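You operate a simulated robot arm through the tools that you are given. There is no shell and no other tool. Be economical: measure what you need, move in short steps, check, and stop when the job is done.

You run a simulated robot arm. Do the job below in one go: nothing can be reset, and whatever is moved stays where it is left.

TASK
Clear the drier of cap No. 57, then wash cap No. 26 and seat it there.
Fine: No. 57 goes in the short white tray; dunk No. 26 clean in the pot and swing the lid shut after.

Only the result counts: the job must be done as asked and must still hold three seconds after the hand-in. Knocking over, shifting, dropping, spilling or breaking anything else fails it. Lids that push on must go on centred and level and be pressed home; caps that screw on are set level and turned clockwise until they are tight.

THE ROBOT
A 7-joint arm with a two-finger parallel gripper, fixed in place. Base frame: the origin is at the foot of the arm, x ahead of it, y to its left, z up; the work surface is at about z = 1.024. Units: m, rad, N and s.
With the tool pointing down near the work surface it reaches from about 0.14 to 0.66 m from the base axis. Its first joint turns from -1.152 to 1.152 rad. Payload 2.4 kg.
The TCP is the grasp point between the finger pads, 0.03 m short of the fingertips. In the tool frame z runs along the fingers and y along their closing line. The gripper opens to 0.094 m. The fingers are 0.028 m wide and 0.01 m thick; the gripper's body (0.05 by 0.096 m) begins 0.055 m behind the TCP.
Orientation is told as [roll, pitch, yaw] about the base's x, y, z axes, in that order, counted from this pose: with the fingers straight down and closing along the base's y, the tool's x points along the base's -x, its y along +y and its z along -z.

THE INTERFACE
- The arm moves only by the tool nudge_tool. Its argument "plan" is a list of rows, each a list of 7 numbers: the shift along the base's x, y, z in m, then the turn, a rotation vector about the base's x, y, z in rad, then the closure, from 0 (fully open) to 1 (shut). In form: [[tx, ty, tz, rx, ry, rz, grip], ...]. A call has 1 to 12 rows; each row shifts and turns the commanded pose from where the row before left it. A row lasts 0.2 s, in which the tool goes at most 0.05 m and 0.15 rad; a call with a longer step from one row to the next is refused whole, and so is a gripper value outside its range. Where a pose cannot be reached the arm comes as near as it can. A force on the tool above 90 N (or 10 N above the force at the start of the call, whichever is more), or a blocked arm, ends the call early, and 0.2 s more pass. Each finger travels about 0.153 m/s and halts on what it meets, pressing with about 35 N; the grip force reading is that of the motor and also rises with nothing between the fingers. The clock runs only during rows and for 0.2 s after the last one: add rows that do not move to give the fingers time. It gives the time, the measured TCP pose, the force on the tool (base axes), the opening and the grip force at its end, in the units of the frame above (readings bear some noise), with the torque about the TCP (base axes, N m) and any sound that the robot's microphone picked up.
- Cameras (640 x 400 px; columns grow to the right, rows downward): "scene" is fixed at [0.0406, 0.4757, 1.4395]; the picture's right is [-0.68, -0.74, 0.00], its down [-0.48, 0.44, -0.76] and it looks along [0.56, -0.51, -0.65] (base axes); focal length 214 px, centre (320, 200). "wrist" rides on the gripper at [0.076, 0.014, -0.102] in the tool frame; the picture's right is [-0.18, 0.98, 0.00], its down [-0.75, -0.14, -0.64] and it looks along [-0.63, -0.12, 0.77] (tool axes); focal length 243 px, centre (320, 200). There is no depth. A picture from a camera that has moved, and an enlarged one, comes with that camera's place and axes in the base frame and with its lens. The place of the scene camera against the robot may be out by one fixed shift of up to 0.012 m in any direction.
- get_image(camera): a new picture of that camera. The clock stands still meanwhile.
- close_up(camera, box): a new picture of the part [left, top, right, bottom] of that camera's present view, enlarged. The clock stands still meanwhile.
- hand_in(): hands the job in; it is judged then, once.

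Go step by step. Nothing tells you positions but the pictures and the camera data: compare them with the known pose of the tool, close in by small moves and look again before you grip or let go. The budget is 120 turns and 68 pictures, counting those below and the enlarged ones. Unless the task says otherwise, let go and move clear before handing in, and close with one line.

The tools are called after "Request:" by a JSON object that holds its "op" and its "data". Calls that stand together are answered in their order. nudge_tool: Moves the arm, as the interface text tells. Its arguments: {"type":"object","properties":{"plan":{"type":"array","items":{"type":"array","items":{"type":"number"}}}},"required":["plan"]} The other tools are called the same way: get_image (camera) takes a picture; close_up (camera, box) takes an enlarged picture of a part of a camera's view; hand_in () hands the job in.

At the start:

```text
clock: 0.0
eef_pos: [0.2161, 0.2719, 1.3126]
tcp_rot: [0.001, 0.001, -0.001]
force: [0.3, 0.3, -0.5]
wrist_torque: [-0.01, -0.04, -0.01]
finger_gap: 0.0941
finger_force: 0.1
```

scene: 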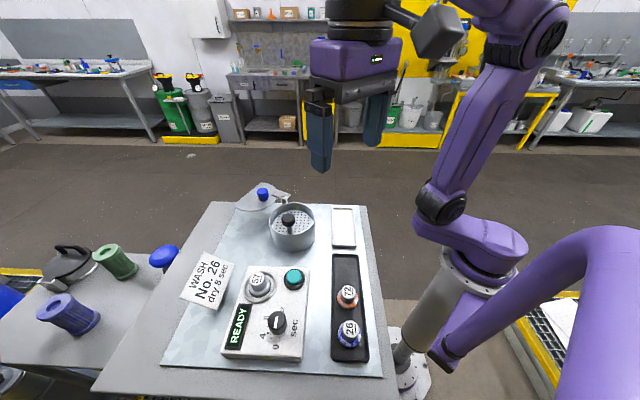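
wrist: 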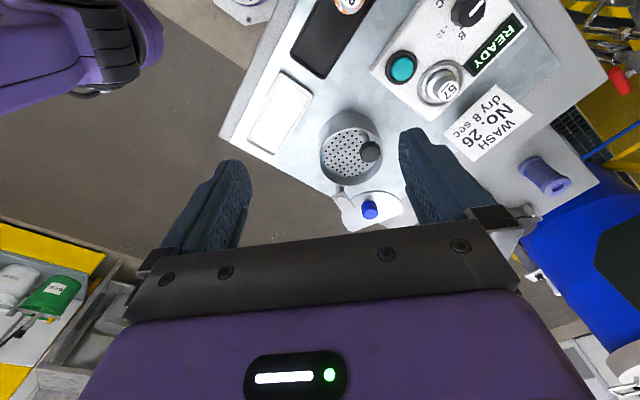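

I see the drier (white box with a dial and button) holding cap 57, a pot with a perforated plunger dish and a hinged lid with blue knob, a short white tray, and a long black tray holding 72 and 26. I'll look closer first.

Request:
{"op": "close_up", "data": {"camera": "scene", "box": [160, 170, 400, 320]}}

Request:
{"op": "close_up", "data": {"camera": "scene", "box": [200, 240, 400, 380]}}

```text
2.67 times, centred on (280, 245) of scene
camera zoom: at [0.0406, 0.4757, 1.4395], right [-0.68, -0.74, 0.0], down [-0.48, 0.44, -0.76], along [0.56, -0.51, -0.65], focal length 572 px, centre (427, 80)
```

zoom: 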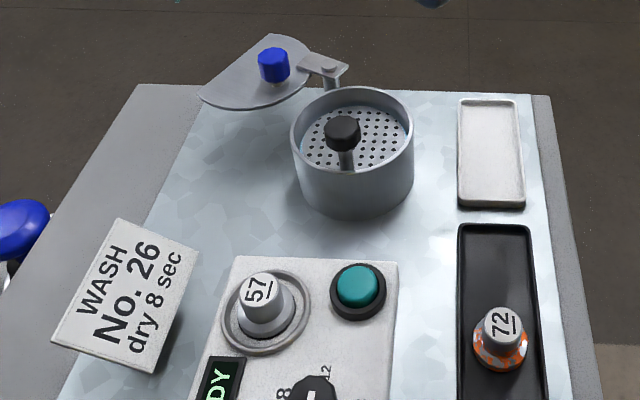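

```text
2.86 times, centred on (300, 310) of scene
camera zoom: at [0.0406, 0.4757, 1.4395], right [-0.68, -0.74, 0.0], down [-0.48, 0.44, -0.76], along [0.56, -0.51, -0.65], focal length 613 px, centre (377, -114)
```

zoom: 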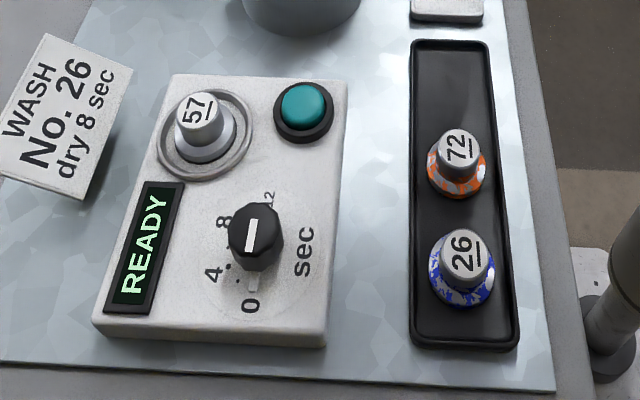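

I take clearer wrist close-ups to locate things precisely.

Request:
{"op": "close_up", "data": {"camera": "wrist", "box": [240, 70, 440, 230]}}

Request:
{"op": "close_up", "data": {"camera": "wrist", "box": [270, 0, 550, 160]}}

```text
2.50 times, centred on (340, 150) of wrist
camera zoom: at [0.1395, 0.2846, 1.4149], right [0.18, 0.98, 0.0], down [0.75, -0.14, 0.64], along [0.63, -0.12, -0.77], focal length 606 px, centre (270, 325)
```

zoom: 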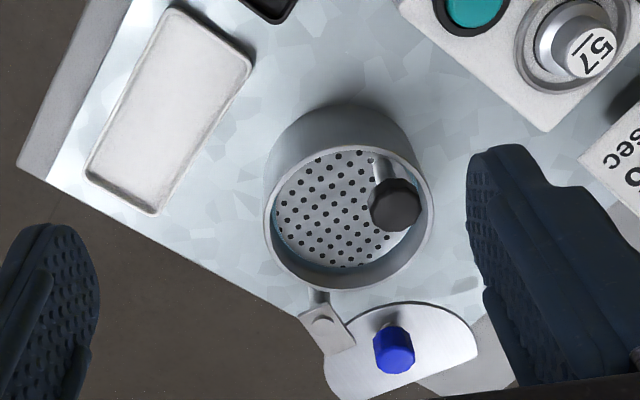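

```text
2.29 times, centred on (410, 80) of wrist
camera zoom: at [0.1395, 0.2846, 1.4149], right [0.18, 0.98, 0.0], down [0.75, -0.14, 0.64], along [0.63, -0.12, -0.77], focal length 555 px, centre (114, 474)
```

zoom: 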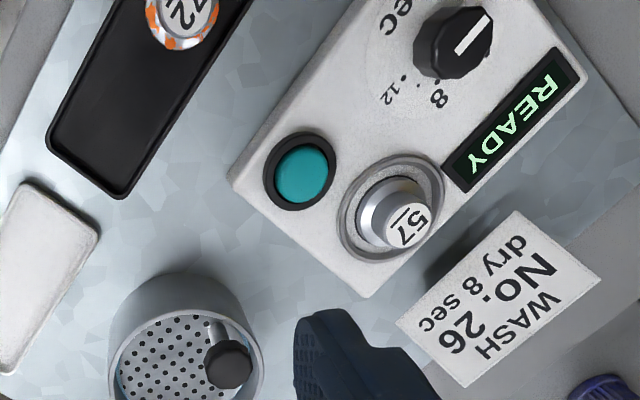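

Triangulating: cap 57 top is near (0.258, 0.426, 1.093), pot centre near (0.32, 0.296) with rim z≈1.10, plunger knob near (0.298, 0.318, 1.14), lid knob near (0.40, 0.312), white tray near (0.267, 0.19), and cap 26 near (0.10, 0.36). I'll move above cap 57 with half-open fingers.

Request:
{"op": "nudge_tool", "data": {"plan": [[0.008, 0.031, -0.02, 0, 0, 0, 0.2], [0.008, 0.031, -0.02, 0, 0, 0, 0.45], [0.008, 0.031, -0.02, 0, 0, 0, 0.45], [0.009, 0.031, -0.02, 0, 0, 0, 0.45], [0.009, 0.03, -0.02, 0, 0, 0, 0.45], [0, 0, 0, 0, 0, 0, 0.45]]}}

Request:
{"op": "get_image", "data": {"camera": "wrist"}}

Request:
{"op": "get_image", "data": {"camera": "scene"}}

```text
clock: 1.4
eef_pos: [0.2578, 0.4244, 1.2125]
tcp_rot: [0.0, 0.0, 0.0]
force: [0.0, -0.1, -0.9]
wrist_torque: [0.0, -0.01, -0.02]
finger_gap: 0.052
finger_force: 0.1
```

```text
61 pictures are left
camera wrist: at [0.1821, 0.4389, 1.3154], right [0.18, 0.98, 0.0], down [0.75, -0.14, 0.64], along [0.63, -0.12, -0.77], focal length 243 px, centre (320, 200)
```

wrist: 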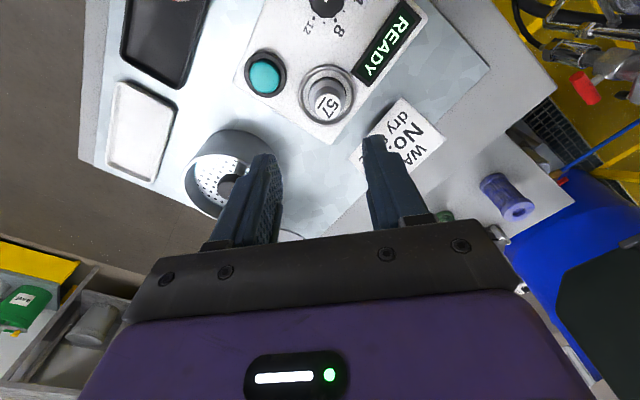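

```text
60 pictures are left
```

scene: 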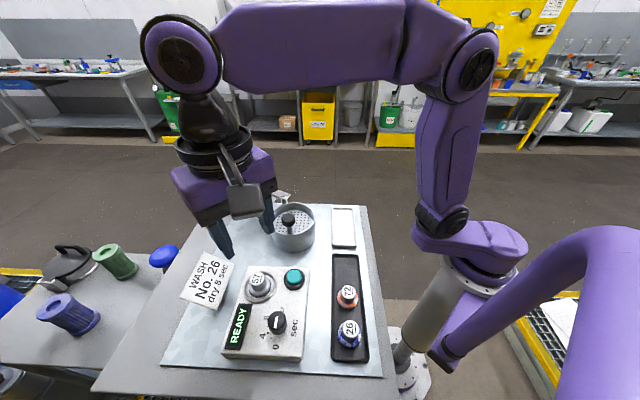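

Reached. I zoom in on cap 57 from the wrist to refine its position.

Request:
{"op": "close_up", "data": {"camera": "wrist", "box": [270, 40, 390, 150]}}

Request:
{"op": "close_up", "data": {"camera": "scene", "box": [220, 255, 310, 315]}}

```text
3.64 times, centred on (330, 95) of wrist
camera zoom: at [0.1821, 0.4389, 1.3154], right [0.18, 0.98, 0.0], down [0.75, -0.14, 0.64], along [0.63, -0.12, -0.77], focal length 882 px, centre (284, 582)
```

zoom: 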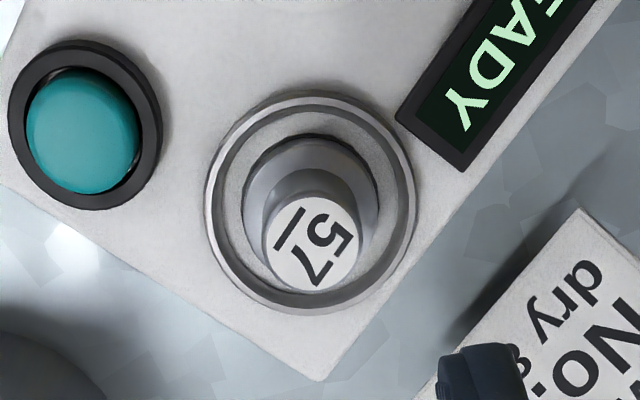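

```text
6.67 times, centred on (265, 285) of scene
camera zoom: at [0.0406, 0.4757, 1.4395], right [-0.68, -0.74, 0.0], down [-0.48, 0.44, -0.76], along [0.56, -0.51, -0.65], focal length 1430 px, centre (687, -367)
```

zoom: 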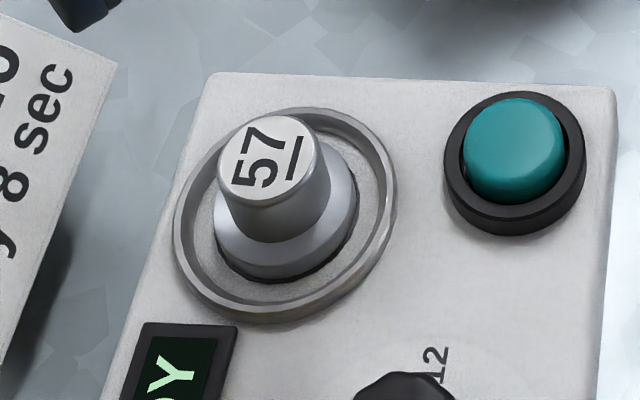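

Combining two wrist views puts cap 57 at (0.262, 0.431) with its top at z≈1.081 and the ring top at about 1.051. I descend to just above grasp height and check.

Request:
{"op": "nudge_tool", "data": {"plan": [[0.004, 0.0065, -0.03, 0, 0, 0, 0.45], [0, 0, -0.035, 0, 0, 0, 0.45], [0, 0, -0.03, 0, 0, 0, 0.45], [0, 0, -0.01, 0, 0, 0, 0.45], [0, 0, 0, 0, 0, 0, 0.45]]}}

Request:
{"op": "get_image", "data": {"camera": "wrist"}}

Request:
{"op": "close_up", "data": {"camera": "scene", "box": [200, 230, 320, 320]}}

```text
clock: 2.6
eef_pos: [0.2615, 0.4313, 1.1075]
tcp_rot: [-0.001, -0.001, 0.001]
force: [-0.2, 0.7, -0.8]
wrist_torque: [0.0, 0.02, 0.02]
finger_gap: 0.0518
finger_force: 0.0
```

```text
57 pictures are left
camera wrist: at [0.1861, 0.4451, 1.2097], right [0.18, 0.98, 0.0], down [0.75, -0.14, 0.64], along [0.63, -0.12, -0.77], focal length 243 px, centre (320, 200)
```

wrist: 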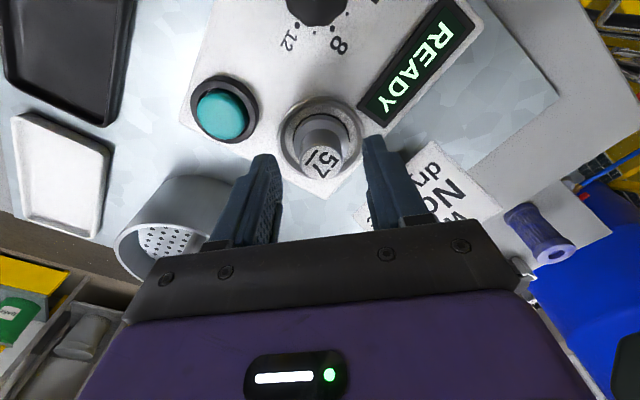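

```text
4.44 times, centred on (260, 275) of scene
camera zoom: at [0.0406, 0.4757, 1.4395], right [-0.68, -0.74, 0.0], down [-0.48, 0.44, -0.76], along [0.56, -0.51, -0.65], focal length 953 px, centre (587, -133)
```

zoom: 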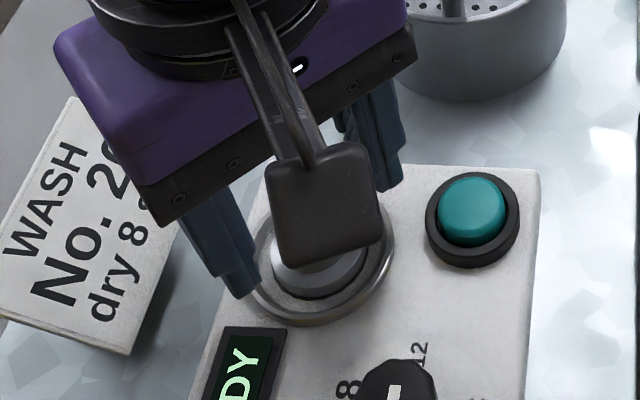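

The cap sits centred between the fingers. Down a little, grip and lift.

Request:
{"op": "nudge_tool", "data": {"plan": [[0, 0, -0.013, 0, 0, 0, 0.45], [0, 0, 0, 0, 0, 0, 0.7], [0, 0, 0, 0, 0, 0, 1], [0, 0, 0, 0, 0, 0, 1], [0, 0, 0.01, 0, 0, 0, 1], [0, 0, 0.03, 0, 0, 0, 1], [0, 0, 0.03, 0, 0, 0, 1], [0, 0, 0, 0, 0, 0, 1]]}}

Request:
{"op": "get_image", "data": {"camera": "wrist"}}

Request:
{"op": "get_image", "data": {"camera": "scene"}}

```text
clock: 4.4
eef_pos: [0.2602, 0.431, 1.1641]
tcp_rot: [-0.001, -0.003, 0.001]
force: [-0.4, 0.3, -0.3]
wrist_torque: [-0.01, -0.03, 0.0]
finger_gap: 0.0255
finger_force: 35.4
```

```text
55 pictures are left
camera wrist: at [0.1848, 0.4455, 1.267], right [0.18, 0.98, 0.0], down [0.75, -0.14, 0.64], along [0.63, -0.12, -0.77], focal length 243 px, centre (320, 200)
```

wrist: 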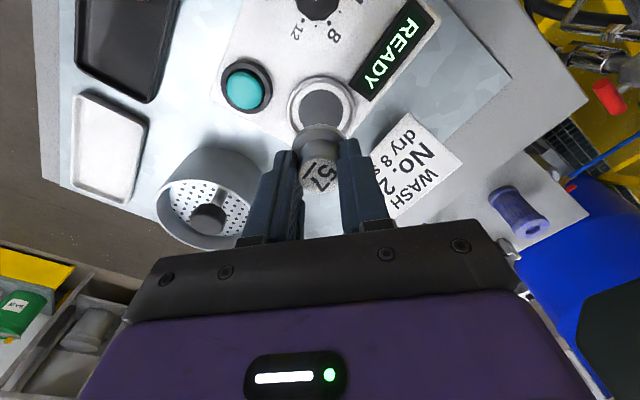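

```text
54 pictures are left
```

scene: 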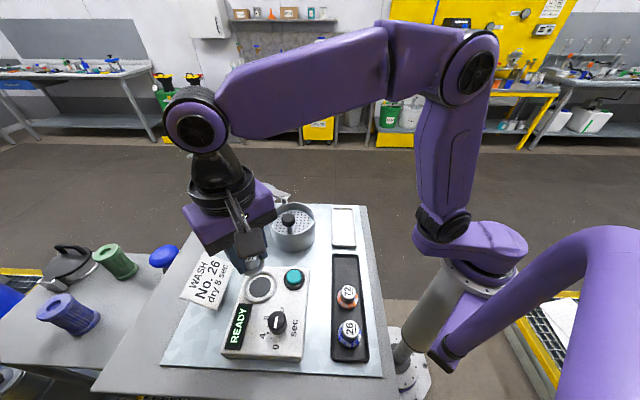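

Cap 57 is held. I carry it high past the plunger knob to above the white tray near (0.266, 0.195).

Request:
{"op": "nudge_tool", "data": {"plan": [[0, 0, 0.045, 0, 0, 0, 1], [0, 0, 0.02, 0, 0, 0, 1], [0.001, -0.04, 0, 0, 0, 0, 1], [0.001, -0.04, 0, 0, 0, 0, 1], [0.001, -0.04, 0, 0, 0, 0, 1], [0.001, -0.04, 0, 0, 0, 0, 1], [0.001, -0.04, 0, 0, 0, 0, 1], [0.001, -0.036, 0, 0, 0, 0, 1], [0, 0, -0.04, 0, 0, 0, 1], [0, 0, 0, 0, 0, 0, 1]]}}

Request:
{"op": "get_image", "data": {"camera": "wrist"}}

Request:
{"op": "close_up", "data": {"camera": "scene", "box": [240, 150, 400, 250]}}

```text
clock: 6.6
eef_pos: [0.2667, 0.1949, 1.1895]
tcp_rot: [0.0, -0.002, 0.0]
force: [0.2, 0.6, -0.9]
wrist_torque: [0.03, -0.03, -0.03]
finger_gap: 0.0253
finger_force: 34.9
```

```text
53 pictures are left
camera wrist: at [0.1917, 0.2094, 1.2916], right [0.18, 0.98, 0.0], down [0.75, -0.14, 0.64], along [0.63, -0.12, -0.77], focal length 243 px, centre (320, 200)
```

wrist: 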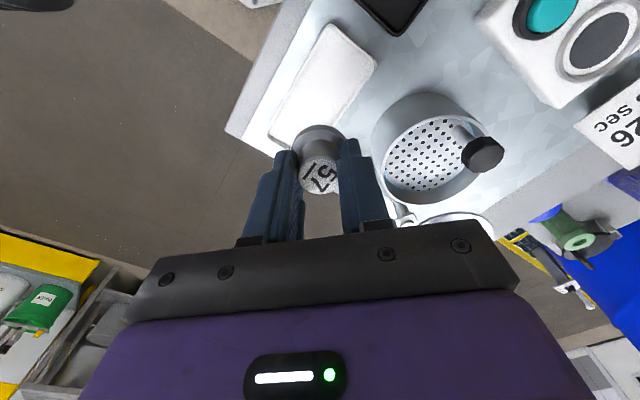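

```text
4.00 times, centred on (320, 200) of scene
camera zoom: at [0.0406, 0.4757, 1.4395], right [-0.68, -0.74, 0.0], down [-0.48, 0.44, -0.76], along [0.56, -0.51, -0.65], focal length 858 px, centre (320, 200)
```

zoom: 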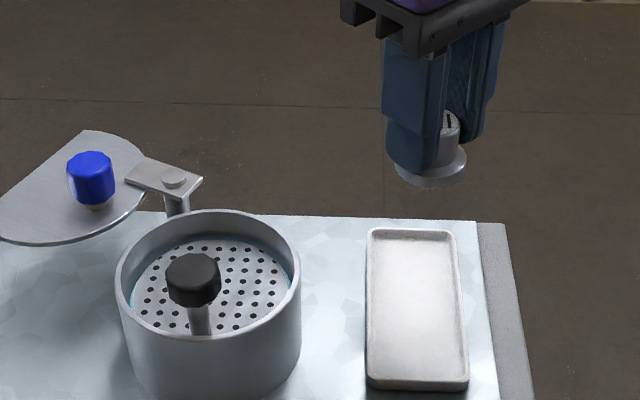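

The tray's centre is close to (0.27, 0.19), below the cap now. I lower partway and check again.

Request:
{"op": "nudge_tool", "data": {"plan": [[0.002, -0.002, -0.04, 0, 0, 0, 1], [0, 0, -0.04, 0, 0, 0, 1], [0, 0, -0.01, 0, 0, 0, 1], [0, 0, 0, 0, 0, 0, 1]]}}

Request:
{"op": "close_up", "data": {"camera": "scene", "box": [280, 170, 400, 250]}}

Request:
{"op": "close_up", "data": {"camera": "wrist", "box": [200, 40, 400, 220]}}

```text
clock: 7.6
eef_pos: [0.2691, 0.1935, 1.0997]
tcp_rot: [0.0, 0.0, -0.001]
force: [-0.3, 0.0, -1.4]
wrist_torque: [0.03, 0.01, 0.03]
finger_gap: 0.0257
finger_force: 35.1
```

```text
5.00 times, centred on (340, 210) of scene
camera zoom: at [0.0406, 0.4757, 1.4395], right [-0.68, -0.74, 0.0], down [-0.48, 0.44, -0.76], along [0.56, -0.51, -0.65], focal length 1072 px, centre (220, 150)
```

zoom: 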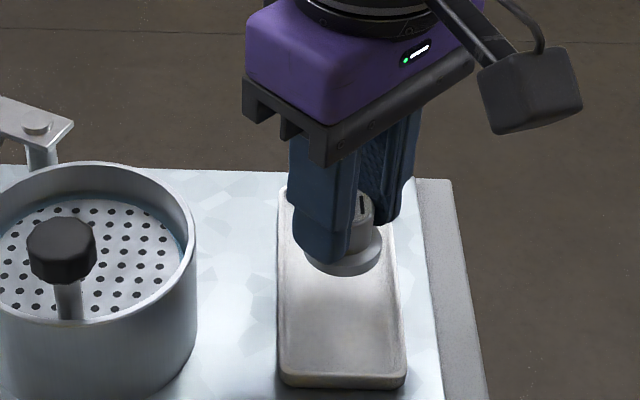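

```text
2.22 times, centred on (300, 130) of wrist
camera zoom: at [0.1935, 0.2076, 1.202], right [0.18, 0.98, 0.0], down [0.75, -0.14, 0.64], along [0.63, -0.12, -0.77], focal length 539 px, centre (364, 356)
```

zoom: 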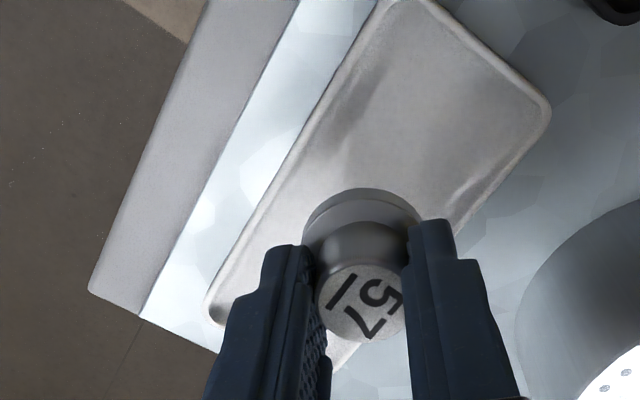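

Alignment looks good; I lower gently with force checks.

Request:
{"op": "nudge_tool", "data": {"plan": [[0.002, 0.002, -0.01, 0, 0, 0, 1], [0, 0, -0.008, 0, 0, 0, 1], [0, 0, 0, 0, 0, 0, 1]]}}

Request:
{"op": "close_up", "data": {"camera": "scene", "box": [310, 190, 400, 250]}}

```text
clock: 8.4
eef_pos: [0.2704, 0.1942, 1.0813]
tcp_rot: [0.0, 0.0, 0.001]
force: [-0.4, 0.3, -1.2]
wrist_torque: [0.02, 0.01, -0.02]
finger_gap: 0.0252
finger_force: 35.6
```

```text
6.67 times, centred on (355, 220) of scene
camera zoom: at [0.0406, 0.4757, 1.4395], right [-0.68, -0.74, 0.0], down [-0.48, 0.44, -0.76], along [0.56, -0.51, -0.65], focal length 1430 px, centre (87, 67)
```

zoom: 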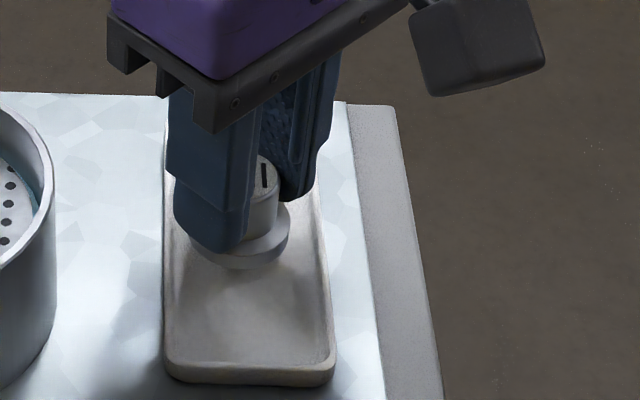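

Request:
{"op": "nudge_tool", "data": {"plan": [[0, 0, -0.003, 0, 0, 0, 1], [0, 0, -0.002, 0, 0, 0, 1], [0, 0, 0, 0, 0, 0, 1]]}}

```text
clock: 9.2
eef_pos: [0.272, 0.1955, 1.0762]
tcp_rot: [-0.001, 0.001, 0.001]
force: [-0.3, 0.3, -1.4]
wrist_torque: [0.01, 0.03, 0.03]
finger_gap: 0.0253
finger_force: 34.8
```

No contact yet; continuing in small steps.

Request:
{"op": "nudge_tool", "data": {"plan": [[0, 0, -0.002, 0, 0, 0, 1], [0, 0, -0.001, 0, 0, 0, 1], [0, 0, 0, 0, 0, 0, 1]]}}

Request:
{"op": "close_up", "data": {"camera": "scene", "box": [325, 205, 370, 235]}}

```text
clock: 10.0
eef_pos: [0.2718, 0.1948, 1.0738]
tcp_rot: [-0.001, 0.0, -0.001]
force: [-0.2, 0.4, -1.1]
wrist_torque: [-0.02, 0.0, -0.02]
finger_gap: 0.0252
finger_force: 34.8
```

```text
13.33 times, centred on (348, 220) of scene
camera zoom: at [0.0406, 0.4757, 1.4395], right [-0.68, -0.74, 0.0], down [-0.48, 0.44, -0.76], along [0.56, -0.51, -0.65], focal length 2860 px, centre (-47, -67)
```

zoom: 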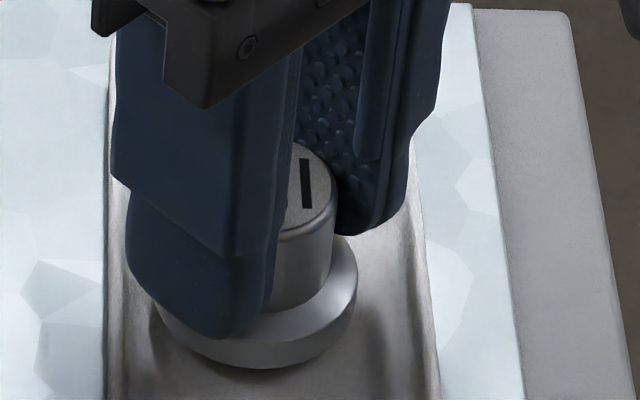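

Request:
{"op": "nudge_tool", "data": {"plan": [[-0.0015, -0.0015, -0.0015, 0, 0, 0, 1], [0, 0, -0.0015, 0, 0, 0, 1], [0, 0, 0, 0, 0, 0, 1]]}}

```text
clock: 10.8
eef_pos: [0.2684, 0.1931, 1.0698]
tcp_rot: [0.001, -0.002, 0.0]
force: [-0.2, -0.5, -0.2]
wrist_torque: [0.01, -0.02, -0.01]
finger_gap: 0.0252
finger_force: 35.2
```

Request:
{"op": "nudge_tool", "data": {"plan": [[0, 0, -0.0015, 0, 0, 0, 1], [0, 0, -0.001, 0, 0, 0, 1], [0, 0, 0, 0, 0, 0, 1]]}}

Request:
{"op": "close_up", "data": {"camera": "scene", "box": [325, 205, 370, 235]}}

```text
clock: 11.6
eef_pos: [0.2708, 0.1946, 1.0695]
tcp_rot: [0.0, 0.0, 0.0]
force: [-0.1, -4.3, 22.5]
wrist_torque: [-0.12, -0.01, -0.01]
finger_gap: 0.0251
finger_force: 34.9
```

```text
13.33 times, centred on (348, 220) of scene
camera zoom: at [0.0404, 0.4755, 1.4396], right [-0.68, -0.74, 0.0], down [-0.48, 0.44, -0.76], along [0.56, -0.51, -0.65], focal length 2860 px, centre (-47, -67)
```

zoom: 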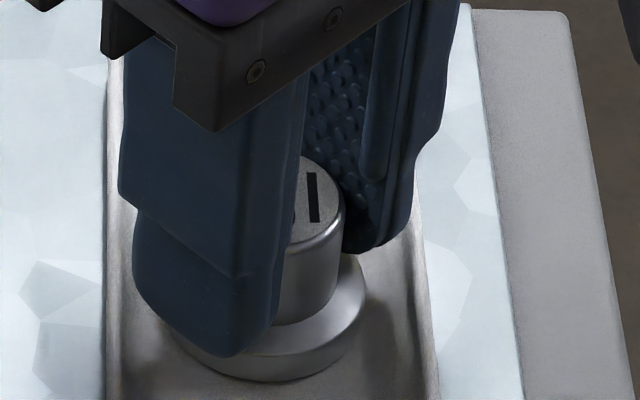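

Contact made (22 N). I relieve slightly, open just a bit, and lift clear.

Request:
{"op": "nudge_tool", "data": {"plan": [[0, 0, 0.001, 0, 0, 0, 1], [0, 0, 0, 0, 0, 0, 0.66], [0, 0, 0, 0, 0, 0, 0.62], [0, 0, 0.01, 0, 0, 0, 0.62], [0, 0, 0.03, 0, 0, 0, 0.6], [0, 0, 0.04, 0, 0, 0, 0.45], [0, 0, 0.05, 0, 0, 0, 0.45], [0, 0, 0, 0, 0, 0, 0.45]]}}

Request:
{"op": "get_image", "data": {"camera": "wrist"}}

Request:
{"op": "get_image", "data": {"camera": "scene"}}

```text
clock: 13.4
eef_pos: [0.2693, 0.1936, 1.1999]
tcp_rot: [0.0, -0.002, -0.002]
force: [0.0, 0.1, 0.8]
wrist_torque: [-0.01, 0.0, -0.01]
finger_gap: 0.0519
finger_force: 0.2
```

```text
46 pictures are left
camera wrist: at [0.1938, 0.2078, 1.3023], right [0.18, 0.98, 0.0], down [0.75, -0.14, 0.64], along [0.63, -0.12, -0.77], focal length 243 px, centre (320, 200)
```

wrist: 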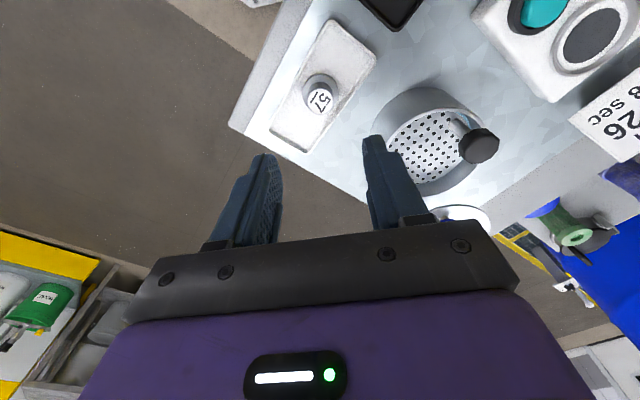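

```text
45 pictures are left
```

scene: 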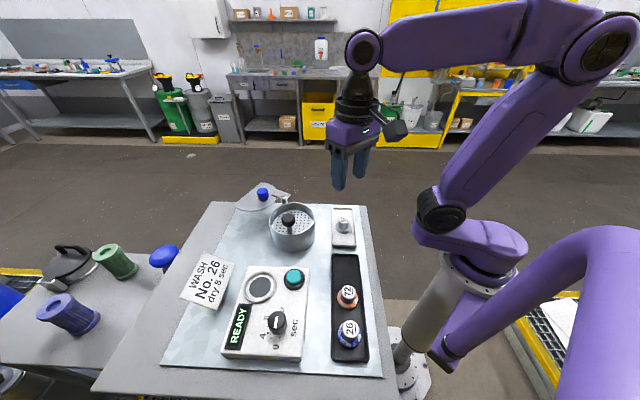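

Cap 57 is in the tray. Now toward cap 26, roughly (0.095, 0.364), staying high.

Request:
{"op": "nudge_tool", "data": {"plan": [[-0.028, 0.027, 0, 0, 0, 0, 0.45], [-0.028, 0.027, 0, 0, 0, 0, 0.45], [-0.028, 0.027, 0, 0, 0, 0, 0.45], [-0.028, 0.027, 0, 0, 0, 0, 0.45], [-0.028, 0.027, 0, 0, 0, 0, 0.45], [0, 0, 0, 0, 0, 0, 0.45]]}}

Request:
{"op": "get_image", "data": {"camera": "wrist"}}

```text
clock: 14.8
eef_pos: [0.1299, 0.3294, 1.1987]
tcp_rot: [-0.001, -0.001, 0.001]
force: [0.5, -0.7, -0.2]
wrist_torque: [0.04, 0.02, 0.0]
finger_gap: 0.0517
finger_force: 0.0
```

```text
44 pictures are left
camera wrist: at [0.0538, 0.3436, 1.3013], right [0.18, 0.98, 0.0], down [0.75, -0.14, 0.64], along [0.63, -0.12, -0.77], focal length 243 px, centre (320, 200)
```

wrist: 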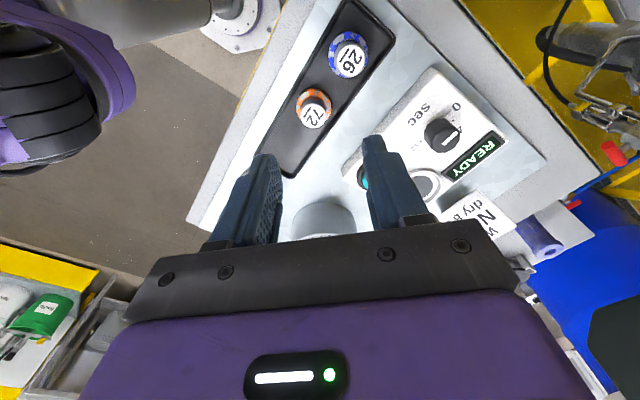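

Cap 26 is near (0.101, 0.360), and 72 is 57 mm away. I move above 26 and look again.

Request:
{"op": "nudge_tool", "data": {"plan": [[-0.015, 0.0155, -0.02, 0, 0, 0, 0.52], [-0.014, 0.0155, -0.03, 0, 0, 0, 0.52], [0, 0, -0.035, 0, 0, 0, 0.52], [0, 0, 0, 0, 0, 0, 0.52]]}}

Request:
{"op": "get_image", "data": {"camera": "wrist"}}

Request:
{"op": "close_up", "data": {"camera": "scene", "box": [290, 270, 410, 370]}}

```text
clock: 15.8
eef_pos: [0.1015, 0.3597, 1.1131]
tcp_rot: [-0.001, -0.001, 0.0]
force: [0.2, -0.1, -0.7]
wrist_torque: [0.0, -0.02, 0.0]
finger_gap: 0.045
finger_force: 0.1
```

```text
43 pictures are left
camera wrist: at [0.0251, 0.3736, 1.2158], right [0.18, 0.98, 0.0], down [0.75, -0.14, 0.64], along [0.63, -0.12, -0.77], focal length 243 px, centre (320, 200)
```

wrist: 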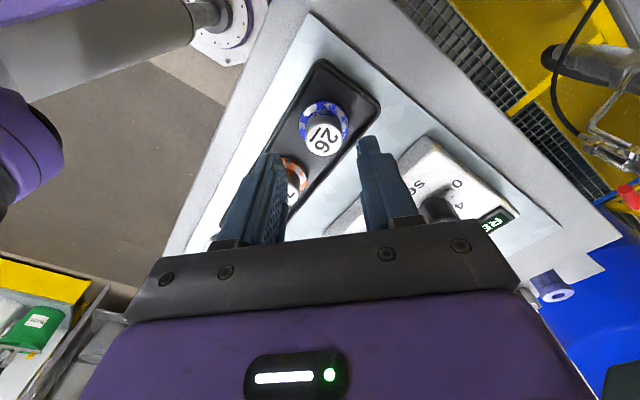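

```text
4.00 times, centred on (350, 320) of scene
camera zoom: at [0.0406, 0.4757, 1.4395], right [-0.68, -0.74, 0.0], down [-0.48, 0.44, -0.76], along [0.56, -0.51, -0.65], focal length 858 px, centre (200, -280)
```

zoom: 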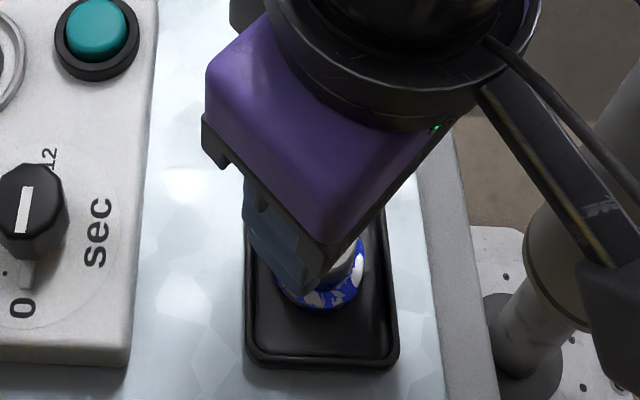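

Aligned. I descend to z≈1.073 in steps.

Request:
{"op": "nudge_tool", "data": {"plan": [[0, 0.001, -0.02, 0, 0, 0, 0.52], [0, 0, -0.015, 0, 0, 0, 0.52], [0, 0, -0.005, 0, 0, 0, 0.52], [0, 0, 0, 0, 0, 0, 0.52]]}}

Request:
{"op": "close_up", "data": {"camera": "wrist", "box": [220, 60, 420, 260]}}

```text
clock: 16.8
eef_pos: [0.0996, 0.3611, 1.0745]
tcp_rot: [0.0, -0.002, 0.0]
force: [-0.1, -0.5, 0.1]
wrist_torque: [0.02, 0.01, 0.01]
finger_gap: 0.0451
finger_force: 0.1
```

```text
2.00 times, centred on (320, 160) of wrist
camera zoom: at [0.0249, 0.3746, 1.1762], right [0.18, 0.98, 0.0], down [0.75, -0.14, 0.64], along [0.63, -0.12, -0.77], focal length 485 px, centre (320, 280)
```

zoom: 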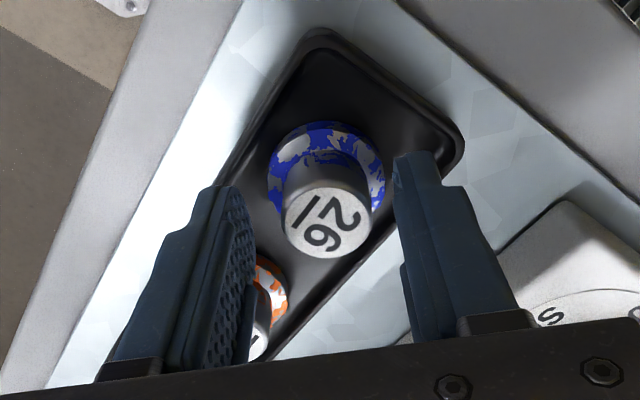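

Cap 26 (with a smudged flange) is centred. Grip and lift.

Request:
{"op": "nudge_tool", "data": {"plan": [[0, 0, -0.002, 0, 0, 0, 0.52], [0, 0, 0, 0, 0, 0, 0.8], [0, 0, 0, 0, 0, 0, 1], [0, 0, 0, 0, 0, 0, 1], [0, 0, 0.01, 0, 0, 0, 1], [0, 0, 0.03, 0, 0, 0, 1], [0, 0, 0.05, 0, 0, 0, 1], [0, 0, 0.05, 0, 0, 0, 1], [0, 0, 0, 0, 0, 0, 1]]}}

Request:
{"op": "get_image", "data": {"camera": "wrist"}}

Request:
{"op": "get_image", "data": {"camera": "scene"}}

```text
clock: 18.8
eef_pos: [0.1012, 0.3618, 1.2111]
tcp_rot: [0.0, 0.001, 0.001]
force: [0.3, 1.1, -2.2]
wrist_torque: [0.02, -0.03, -0.04]
finger_gap: 0.0252
finger_force: 35.2
```

```text
40 pictures are left
camera wrist: at [0.0254, 0.3756, 1.3146], right [0.18, 0.98, 0.0], down [0.75, -0.14, 0.64], along [0.63, -0.12, -0.77], focal length 243 px, centre (320, 200)
```

wrist: 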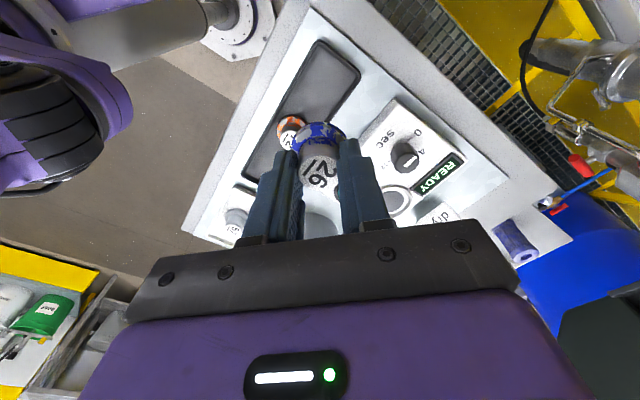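

```text
39 pictures are left
```

scene: 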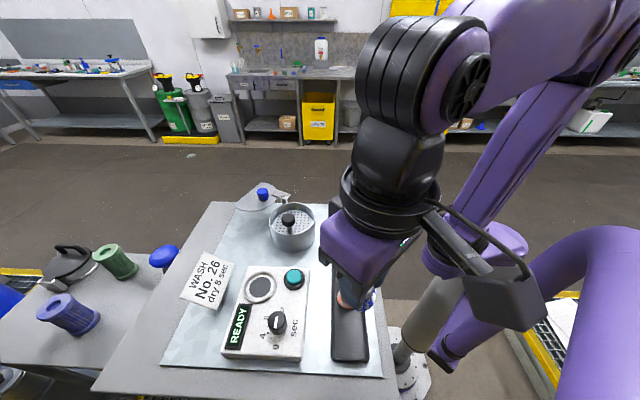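

Cap 26 is held. I carry it above the pot, on the side of the sieve away from the stem, turning the fingers so they straddle clear of the plunger knob.

Request:
{"op": "nudge_tool", "data": {"plan": [[0.03, -0.009, 0.02, 0, 0, -0.11, 1], [0.035, -0.011, 0, 0, 0, -0.11, 1], [0.035, -0.011, 0, 0, 0, -0.11, 1], [0.035, -0.011, 0, 0, 0, -0.11, 1], [0.035, -0.011, 0, 0, 0, -0.11, 1], [0.035, -0.011, 0, 0, 0, -0.11, 1], [0.037, -0.01, 0, 0, 0, -0.11, 1], [0, 0, 0, 0, 0, 0, 1]]}}

Request:
{"op": "get_image", "data": {"camera": "wrist"}}

Request:
{"op": "close_up", "data": {"camera": "scene", "box": [215, 150, 375, 260]}}

```text
clock: 20.6
eef_pos: [0.3432, 0.2864, 1.233]
tcp_rot: [0.002, 0.0, -0.772]
force: [-0.3, 0.0, -0.8]
wrist_torque: [0.02, -0.01, 0.0]
finger_gap: 0.0254
finger_force: 35.1
```

```text
38 pictures are left
camera wrist: at [0.2988, 0.3493, 1.335], right [0.82, 0.58, 0.0], down [0.44, -0.63, 0.64], along [0.37, -0.52, -0.77], focal length 243 px, centre (320, 200)
```

wrist: 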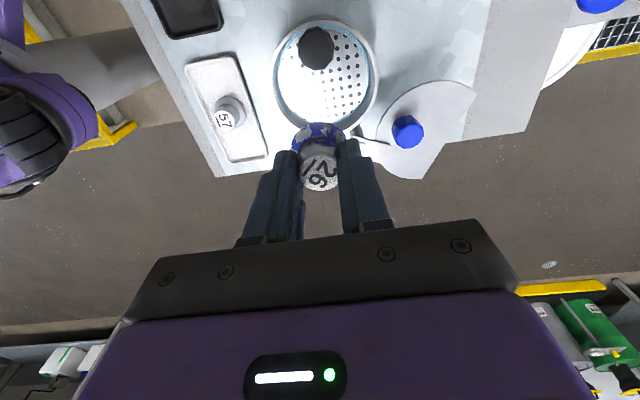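

```text
3.64 times, centred on (295, 205) of scene
camera zoom: at [0.0407, 0.4757, 1.4395], right [-0.68, -0.74, 0.0], down [-0.48, 0.44, -0.76], along [0.56, -0.51, -0.65], focal length 780 px, centre (411, 182)
```

zoom: 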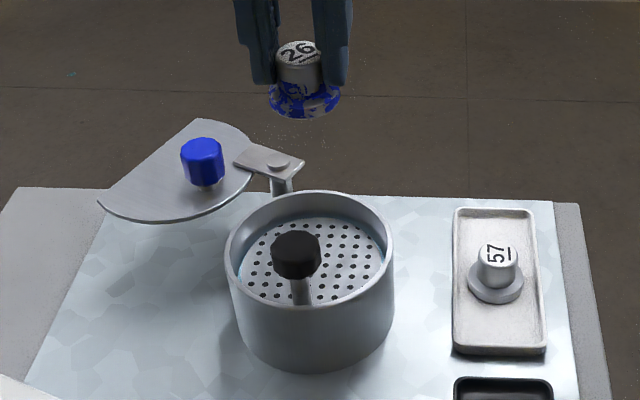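

I zoom the wrist view to pin down pot, knob and lid geometry.

Request:
{"op": "close_up", "data": {"camera": "wrist", "box": [250, 0, 500, 190]}}

```text
2.11 times, centred on (375, 95) of wrist
camera zoom: at [0.2988, 0.3493, 1.335], right [0.82, 0.58, 0.0], down [0.44, -0.63, 0.64], along [0.37, -0.52, -0.77], focal length 511 px, centre (204, 421)
```

zoom: 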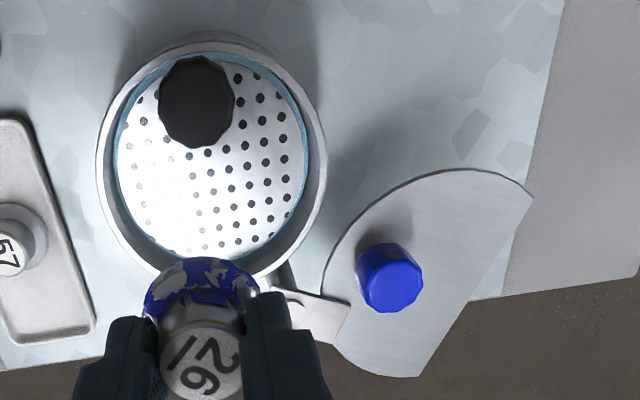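

Pot centre ≈ (0.336, 0.300), liquid visible around the sieve. I lower the cap to just over the rim.

Request:
{"op": "nudge_tool", "data": {"plan": [[0, 0.003, -0.04, 0, 0, 0, 1], [0, 0, -0.04, 0, 0, 0, 1], [0, 0, -0.026, 0, 0, 0, 1], [0, 0, 0, 0, 0, 0, 1]]}}

Request:
{"op": "close_up", "data": {"camera": "scene", "box": [240, 170, 340, 260]}}

Request:
{"op": "close_up", "data": {"camera": "wrist", "box": [220, 20, 460, 220]}}

```text
clock: 21.6
eef_pos: [0.3429, 0.2902, 1.1269]
tcp_rot: [0.0, 0.001, -0.771]
force: [-0.9, 1.2, -1.4]
wrist_torque: [0.02, -0.03, -0.02]
finger_gap: 0.0256
finger_force: 35.1
```

```text
4.44 times, centred on (290, 215) of scene
camera zoom: at [0.0406, 0.4757, 1.4395], right [-0.68, -0.74, 0.0], down [-0.48, 0.44, -0.76], along [0.56, -0.51, -0.65], focal length 953 px, centre (453, 133)
```

zoom: 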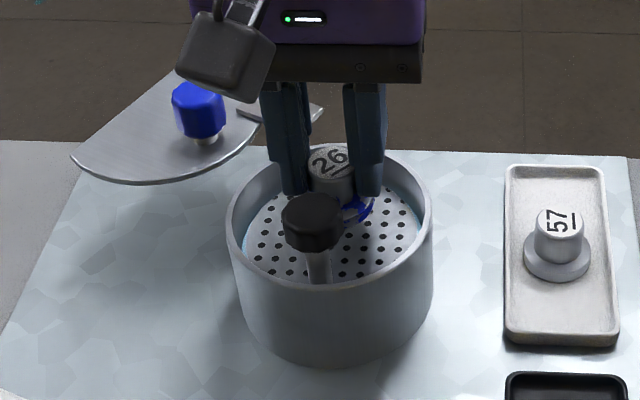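

```text
2.00 times, centred on (340, 120) of wrist
camera zoom: at [0.2977, 0.353, 1.2291], right [0.82, 0.58, 0.0], down [0.44, -0.63, 0.64], along [0.37, -0.52, -0.77], focal length 485 px, centre (280, 360)
```

zoom: 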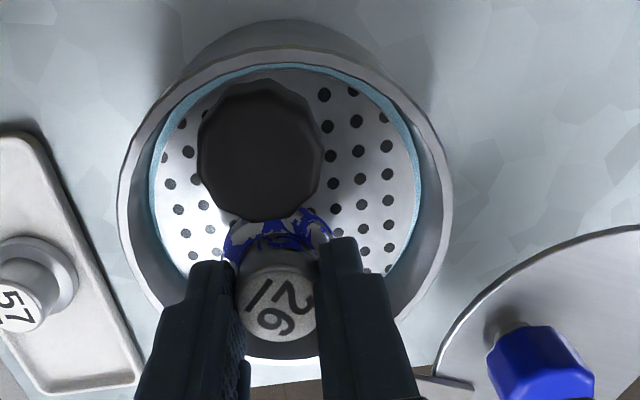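

Clear of rim and knob. Lowering gently onto the sieve.

Request:
{"op": "nudge_tool", "data": {"plan": [[0, 0, -0.008, 0, 0, 0, 1], [0, 0, -0.004, 0, 0, 0, 1], [0, 0, -0.003, 0, 0, 0, 1], [0, 0, 0, 0, 0, 0, 1]]}}

```text
clock: 22.6
eef_pos: [0.3432, 0.29, 1.1109]
tcp_rot: [-0.001, 0.0, -0.772]
force: [-0.5, -0.7, 0.4]
wrist_torque: [-0.03, 0.01, 0.0]
finger_gap: 0.025
finger_force: 35.2
```

Request:
{"op": "nudge_tool", "data": {"plan": [[0, 0, -0.003, 0, 0, 0, 1], [0, 0, -0.002, 0, 0, 0, 1], [0, 0, -0.002, 0, 0, 0, 1], [0, 0, 0, 0, 0, 0, 1]]}}

Request:
{"op": "close_up", "data": {"camera": "scene", "box": [255, 180, 335, 250]}}

```text
clock: 23.6
eef_pos: [0.3423, 0.29, 1.1033]
tcp_rot: [0.001, 0.0, -0.77]
force: [0.0, 1.2, 1.8]
wrist_torque: [0.04, 0.0, 0.0]
finger_gap: 0.0254
finger_force: 35.2
```

```text
5.71 times, centred on (295, 215) of scene
camera zoom: at [0.0406, 0.4757, 1.4395], right [-0.68, -0.74, 0.0], down [-0.48, 0.44, -0.76], along [0.56, -0.51, -0.65], focal length 1226 px, centre (463, 114)
```

zoom: 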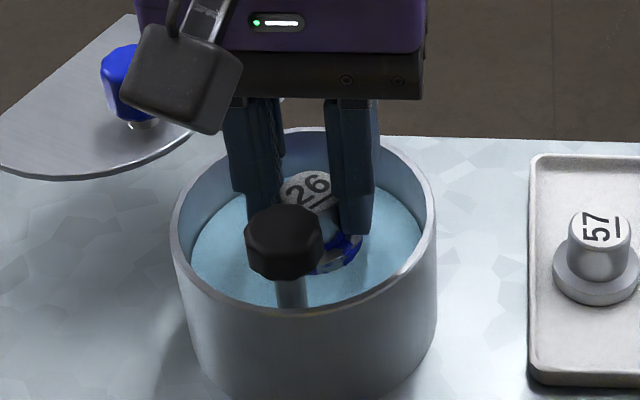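

The sieve yields on a light spring and is already below the liquid. I continue down with the cap, watching the force.

Request:
{"op": "nudge_tool", "data": {"plan": [[0, 0, -0.003, 0, 0, 0, 1], [0, 0, -0.003, 0, 0, 0, 1], [0, 0, -0.003, 0, 0, 0, 1], [0, 0, 0, 0, 0, 0, 1]]}}

```text
clock: 24.6
eef_pos: [0.3433, 0.2903, 1.0958]
tcp_rot: [0.001, -0.001, -0.767]
force: [1.3, 0.3, 2.8]
wrist_torque: [-0.04, -0.03, -0.02]
finger_gap: 0.0252
finger_force: 35.3
```

Request:
{"op": "nudge_tool", "data": {"plan": [[0, 0, -0.003, 0, 0, 0, 1], [0, 0, -0.003, 0, 0, 0, 1], [0, 0, -0.002, 0, 0, 0, 1], [0, 0, 0, 0, 0, 0, 1]]}}

Request:
{"op": "close_up", "data": {"camera": "scene", "box": [255, 180, 335, 250]}}

```text
clock: 25.6
eef_pos: [0.3433, 0.2897, 1.0873]
tcp_rot: [0.0, 0.0, -0.771]
force: [0.1, -0.5, 3.5]
wrist_torque: [-0.04, 0.0, 0.0]
finger_gap: 0.0255
finger_force: 35.1
```

```text
5.71 times, centred on (295, 215) of scene
camera zoom: at [0.0406, 0.4756, 1.4395], right [-0.68, -0.74, 0.0], down [-0.48, 0.44, -0.76], along [0.56, -0.51, -0.65], focal length 1226 px, centre (463, 114)
```

zoom: 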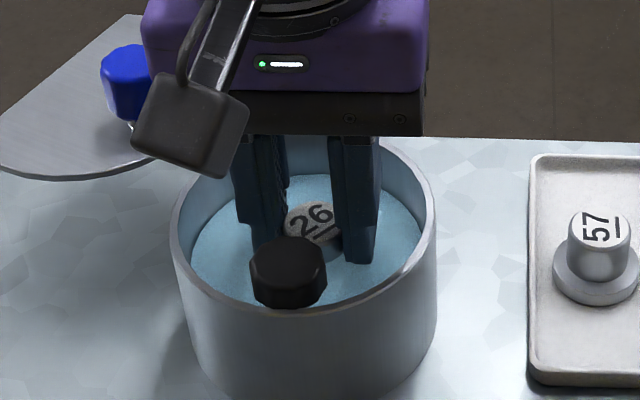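

The cap is nearly submerged; a little deeper.

Request:
{"op": "nudge_tool", "data": {"plan": [[0, 0, -0.003, 0, 0, 0, 1], [0, 0, -0.003, 0, 0, 0, 1], [0, 0, -0.002, 0, 0, 0, 1], [0, 0, 0, 0, 0, 0, 1], [0, 0, 0, 0, 0, 0, 1], [0, 0, 0, 0, 0, 0, 1]]}}

Request:
{"op": "close_up", "data": {"camera": "scene", "box": [255, 180, 335, 250]}}

```text
clock: 27.0
eef_pos: [0.3419, 0.2909, 1.0782]
tcp_rot: [0.0, 0.0, -0.77]
force: [0.0, 0.3, 4.1]
wrist_torque: [0.03, -0.03, 0.0]
finger_gap: 0.0252
finger_force: 35.1
```

```text
5.71 times, centred on (295, 215) of scene
camera zoom: at [0.0406, 0.4757, 1.4395], right [-0.68, -0.74, 0.0], down [-0.48, 0.44, -0.76], along [0.56, -0.51, -0.65], focal length 1226 px, centre (463, 114)
```

zoom: 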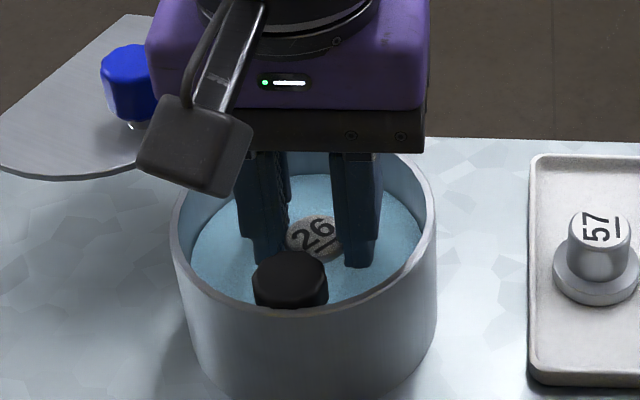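

Request:
{"op": "nudge_tool", "data": {"plan": [[0, 0, -0.003, 0, 0, 0, 1], [0, 0, -0.002, 0, 0, 0, 1], [0, 0, 0, 0, 0, 0, 1], [0, 0, 0, 0, 0, 0, 1], [0, 0, 0, 0, 0, 0, 1]]}}

Request:
{"op": "close_up", "data": {"camera": "scene", "box": [255, 180, 335, 250]}}

```text
clock: 28.2
eef_pos: [0.343, 0.2899, 1.0739]
tcp_rot: [0.001, 0.0, -0.769]
force: [-0.2, -0.5, 22.0]
wrist_torque: [-0.03, 0.03, 0.03]
finger_gap: 0.0252
finger_force: 34.9
```

```text
5.71 times, centred on (295, 215) of scene
camera zoom: at [0.0403, 0.4755, 1.4396], right [-0.68, -0.74, 0.0], down [-0.48, 0.44, -0.76], along [0.56, -0.51, -0.65], focal length 1226 px, centre (463, 114)
```

zoom: 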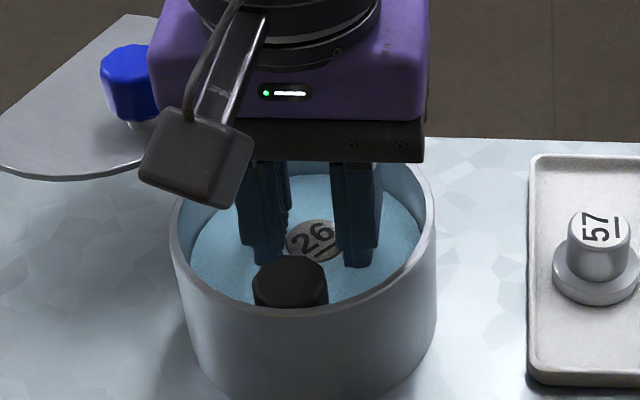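

The plate has bottomed out with the cap immersed. I raise slowly and inspect.

Request:
{"op": "nudge_tool", "data": {"plan": [[0, 0, 0.004, 0, 0, 0, 1], [0, 0, 0.008, 0, 0, 0, 1], [0, 0, 0.008, 0, 0, 0, 1], [0, 0, 0.01, 0, 0, 0, 1], [0, 0, 0.015, 0, 0, 0, 1], [0, 0, 0.02, 0, 0, 0, 1], [0, 0, 0.03, 0, 0, 0, 1], [0, 0, 0.03, 0, 0, 0, 1], [0, 0, 0, 0, 0, 0, 1]]}}

Request:
{"op": "close_up", "data": {"camera": "scene", "box": [215, 150, 375, 260]}}

Request:
{"op": "close_up", "data": {"camera": "wrist", "box": [250, 0, 500, 200]}}

```text
clock: 30.2
eef_pos: [0.3425, 0.2898, 1.1991]
tcp_rot: [-0.001, -0.001, -0.768]
force: [-0.1, 0.5, -1.4]
wrist_torque: [0.01, 0.04, -0.02]
finger_gap: 0.0254
finger_force: 35.3
```

```text
3.64 times, centred on (295, 205) of scene
camera zoom: at [0.0406, 0.4757, 1.4395], right [-0.68, -0.74, 0.0], down [-0.48, 0.44, -0.76], along [0.56, -0.51, -0.65], focal length 780 px, centre (411, 182)
```

zoom: 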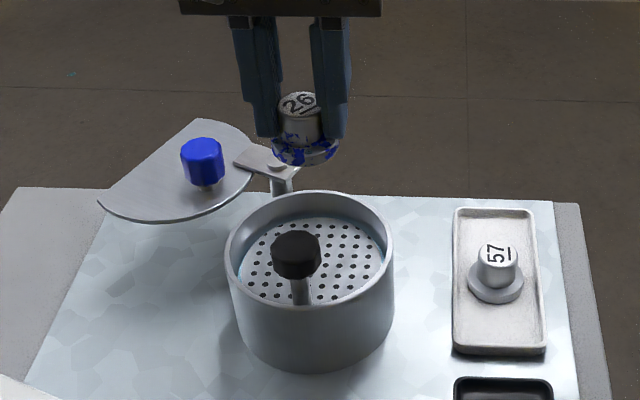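

```text
2.00 times, centred on (375, 100) of wrist
camera zoom: at [0.2986, 0.3523, 1.3016], right [0.82, 0.58, 0.0], down [0.44, -0.63, 0.64], along [0.37, -0.52, -0.77], focal length 485 px, centre (210, 400)
```

zoom: 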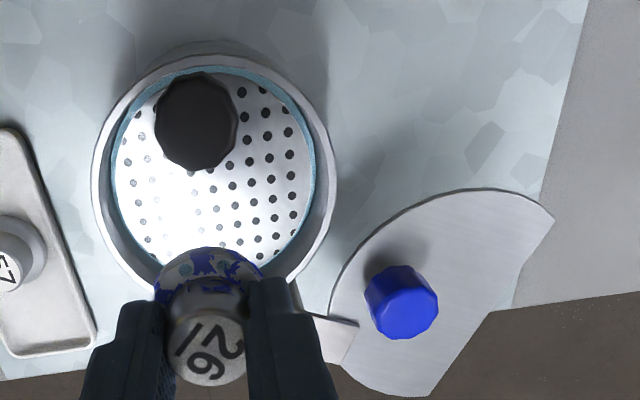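

The smudges have faded but aren't gone, so it needs more dunks. Repeating.

Request:
{"op": "nudge_tool", "data": {"plan": [[0, 0, -0.04, 0, 0, 0, 1], [0, 0, -0.032, 0, 0, 0, 1], [0, 0, -0.015, 0, 0, 0, 1], [0, 0, -0.012, 0, 0, 0, 1], [0, 0, -0.012, 0, 0, 0, 1], [0, 0, -0.01, 0, 0, 0, 1], [0, 0, 0, 0, 0, 0, 1], [0, 0, 0.012, 0, 0, 0, 1], [0, 0, 0.012, 0, 0, 0, 1], [0, 0, 0.013, 0, 0, 0, 1], [0, 0, 0.015, 0, 0, 0, 1], [0, 0, 0, 0, 0, 0, 1]]}}

Request:
{"op": "nudge_tool", "data": {"plan": [[0, 0, -0.015, 0, 0, 0, 1], [0, 0, -0.013, 0, 0, 0, 1], [0, 0, -0.012, 0, 0, 0, 1], [0, 0, -0.012, 0, 0, 0, 1], [0, 0, 0, 0, 0, 0, 1], [0, 0, 0.012, 0, 0, 0, 1], [0, 0, 0.012, 0, 0, 0, 1], [0, 0, 0.013, 0, 0, 0, 1], [0, 0, 0.015, 0, 0, 0, 1], [0, 0, 0.032, 0, 0, 0, 1], [0, 0, 0.04, 0, 0, 0, 1], [0, 0, 0, 0, 0, 0, 1]]}}

Request:
{"op": "close_up", "data": {"camera": "scene", "box": [255, 150, 335, 210]}}

Request:
{"op": "close_up", "data": {"camera": "wrist", "box": [250, 0, 500, 200]}}

```text
clock: 32.8
eef_pos: [0.3424, 0.2909, 1.1312]
tcp_rot: [-0.001, 0.0, -0.769]
force: [0.4, 0.2, -1.5]
wrist_torque: [-0.03, 0.02, 0.01]
finger_gap: 0.0253
finger_force: 35.3
```

```text
clock: 35.4
eef_pos: [0.3431, 0.2901, 1.2037]
tcp_rot: [0.0, 0.001, -0.771]
force: [-0.6, 0.8, -1.7]
wrist_torque: [-0.02, -0.01, 0.01]
finger_gap: 0.0251
finger_force: 35.0
```

```text
6.67 times, centred on (295, 180) of scene
camera zoom: at [0.0406, 0.4757, 1.4395], right [-0.68, -0.74, 0.0], down [-0.48, 0.44, -0.76], along [0.56, -0.51, -0.65], focal length 1430 px, centre (487, 333)
```

zoom: 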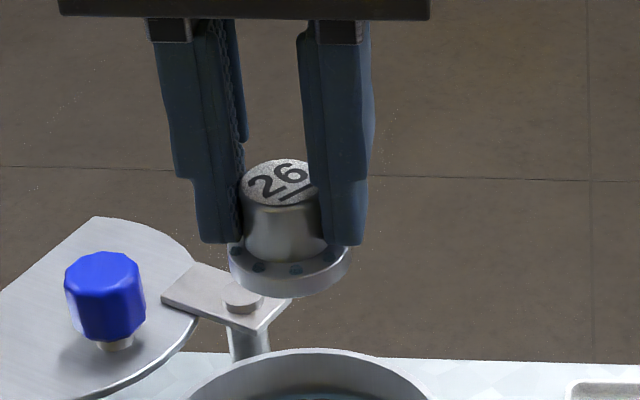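

```text
2.00 times, centred on (375, 100) of wrist
camera zoom: at [0.2988, 0.3529, 1.305], right [0.82, 0.58, 0.0], down [0.44, -0.63, 0.64], along [0.37, -0.52, -0.77], focal length 485 px, centre (210, 400)
```

zoom: 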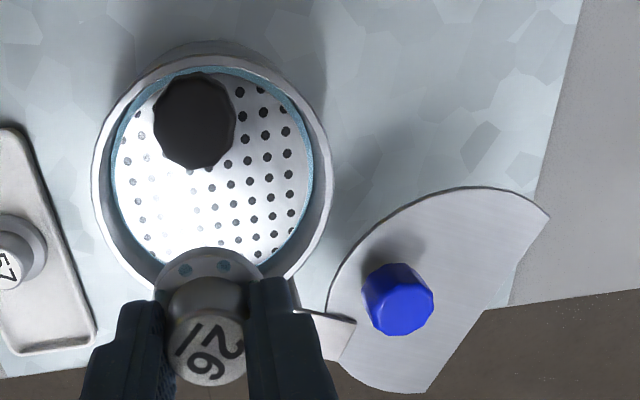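

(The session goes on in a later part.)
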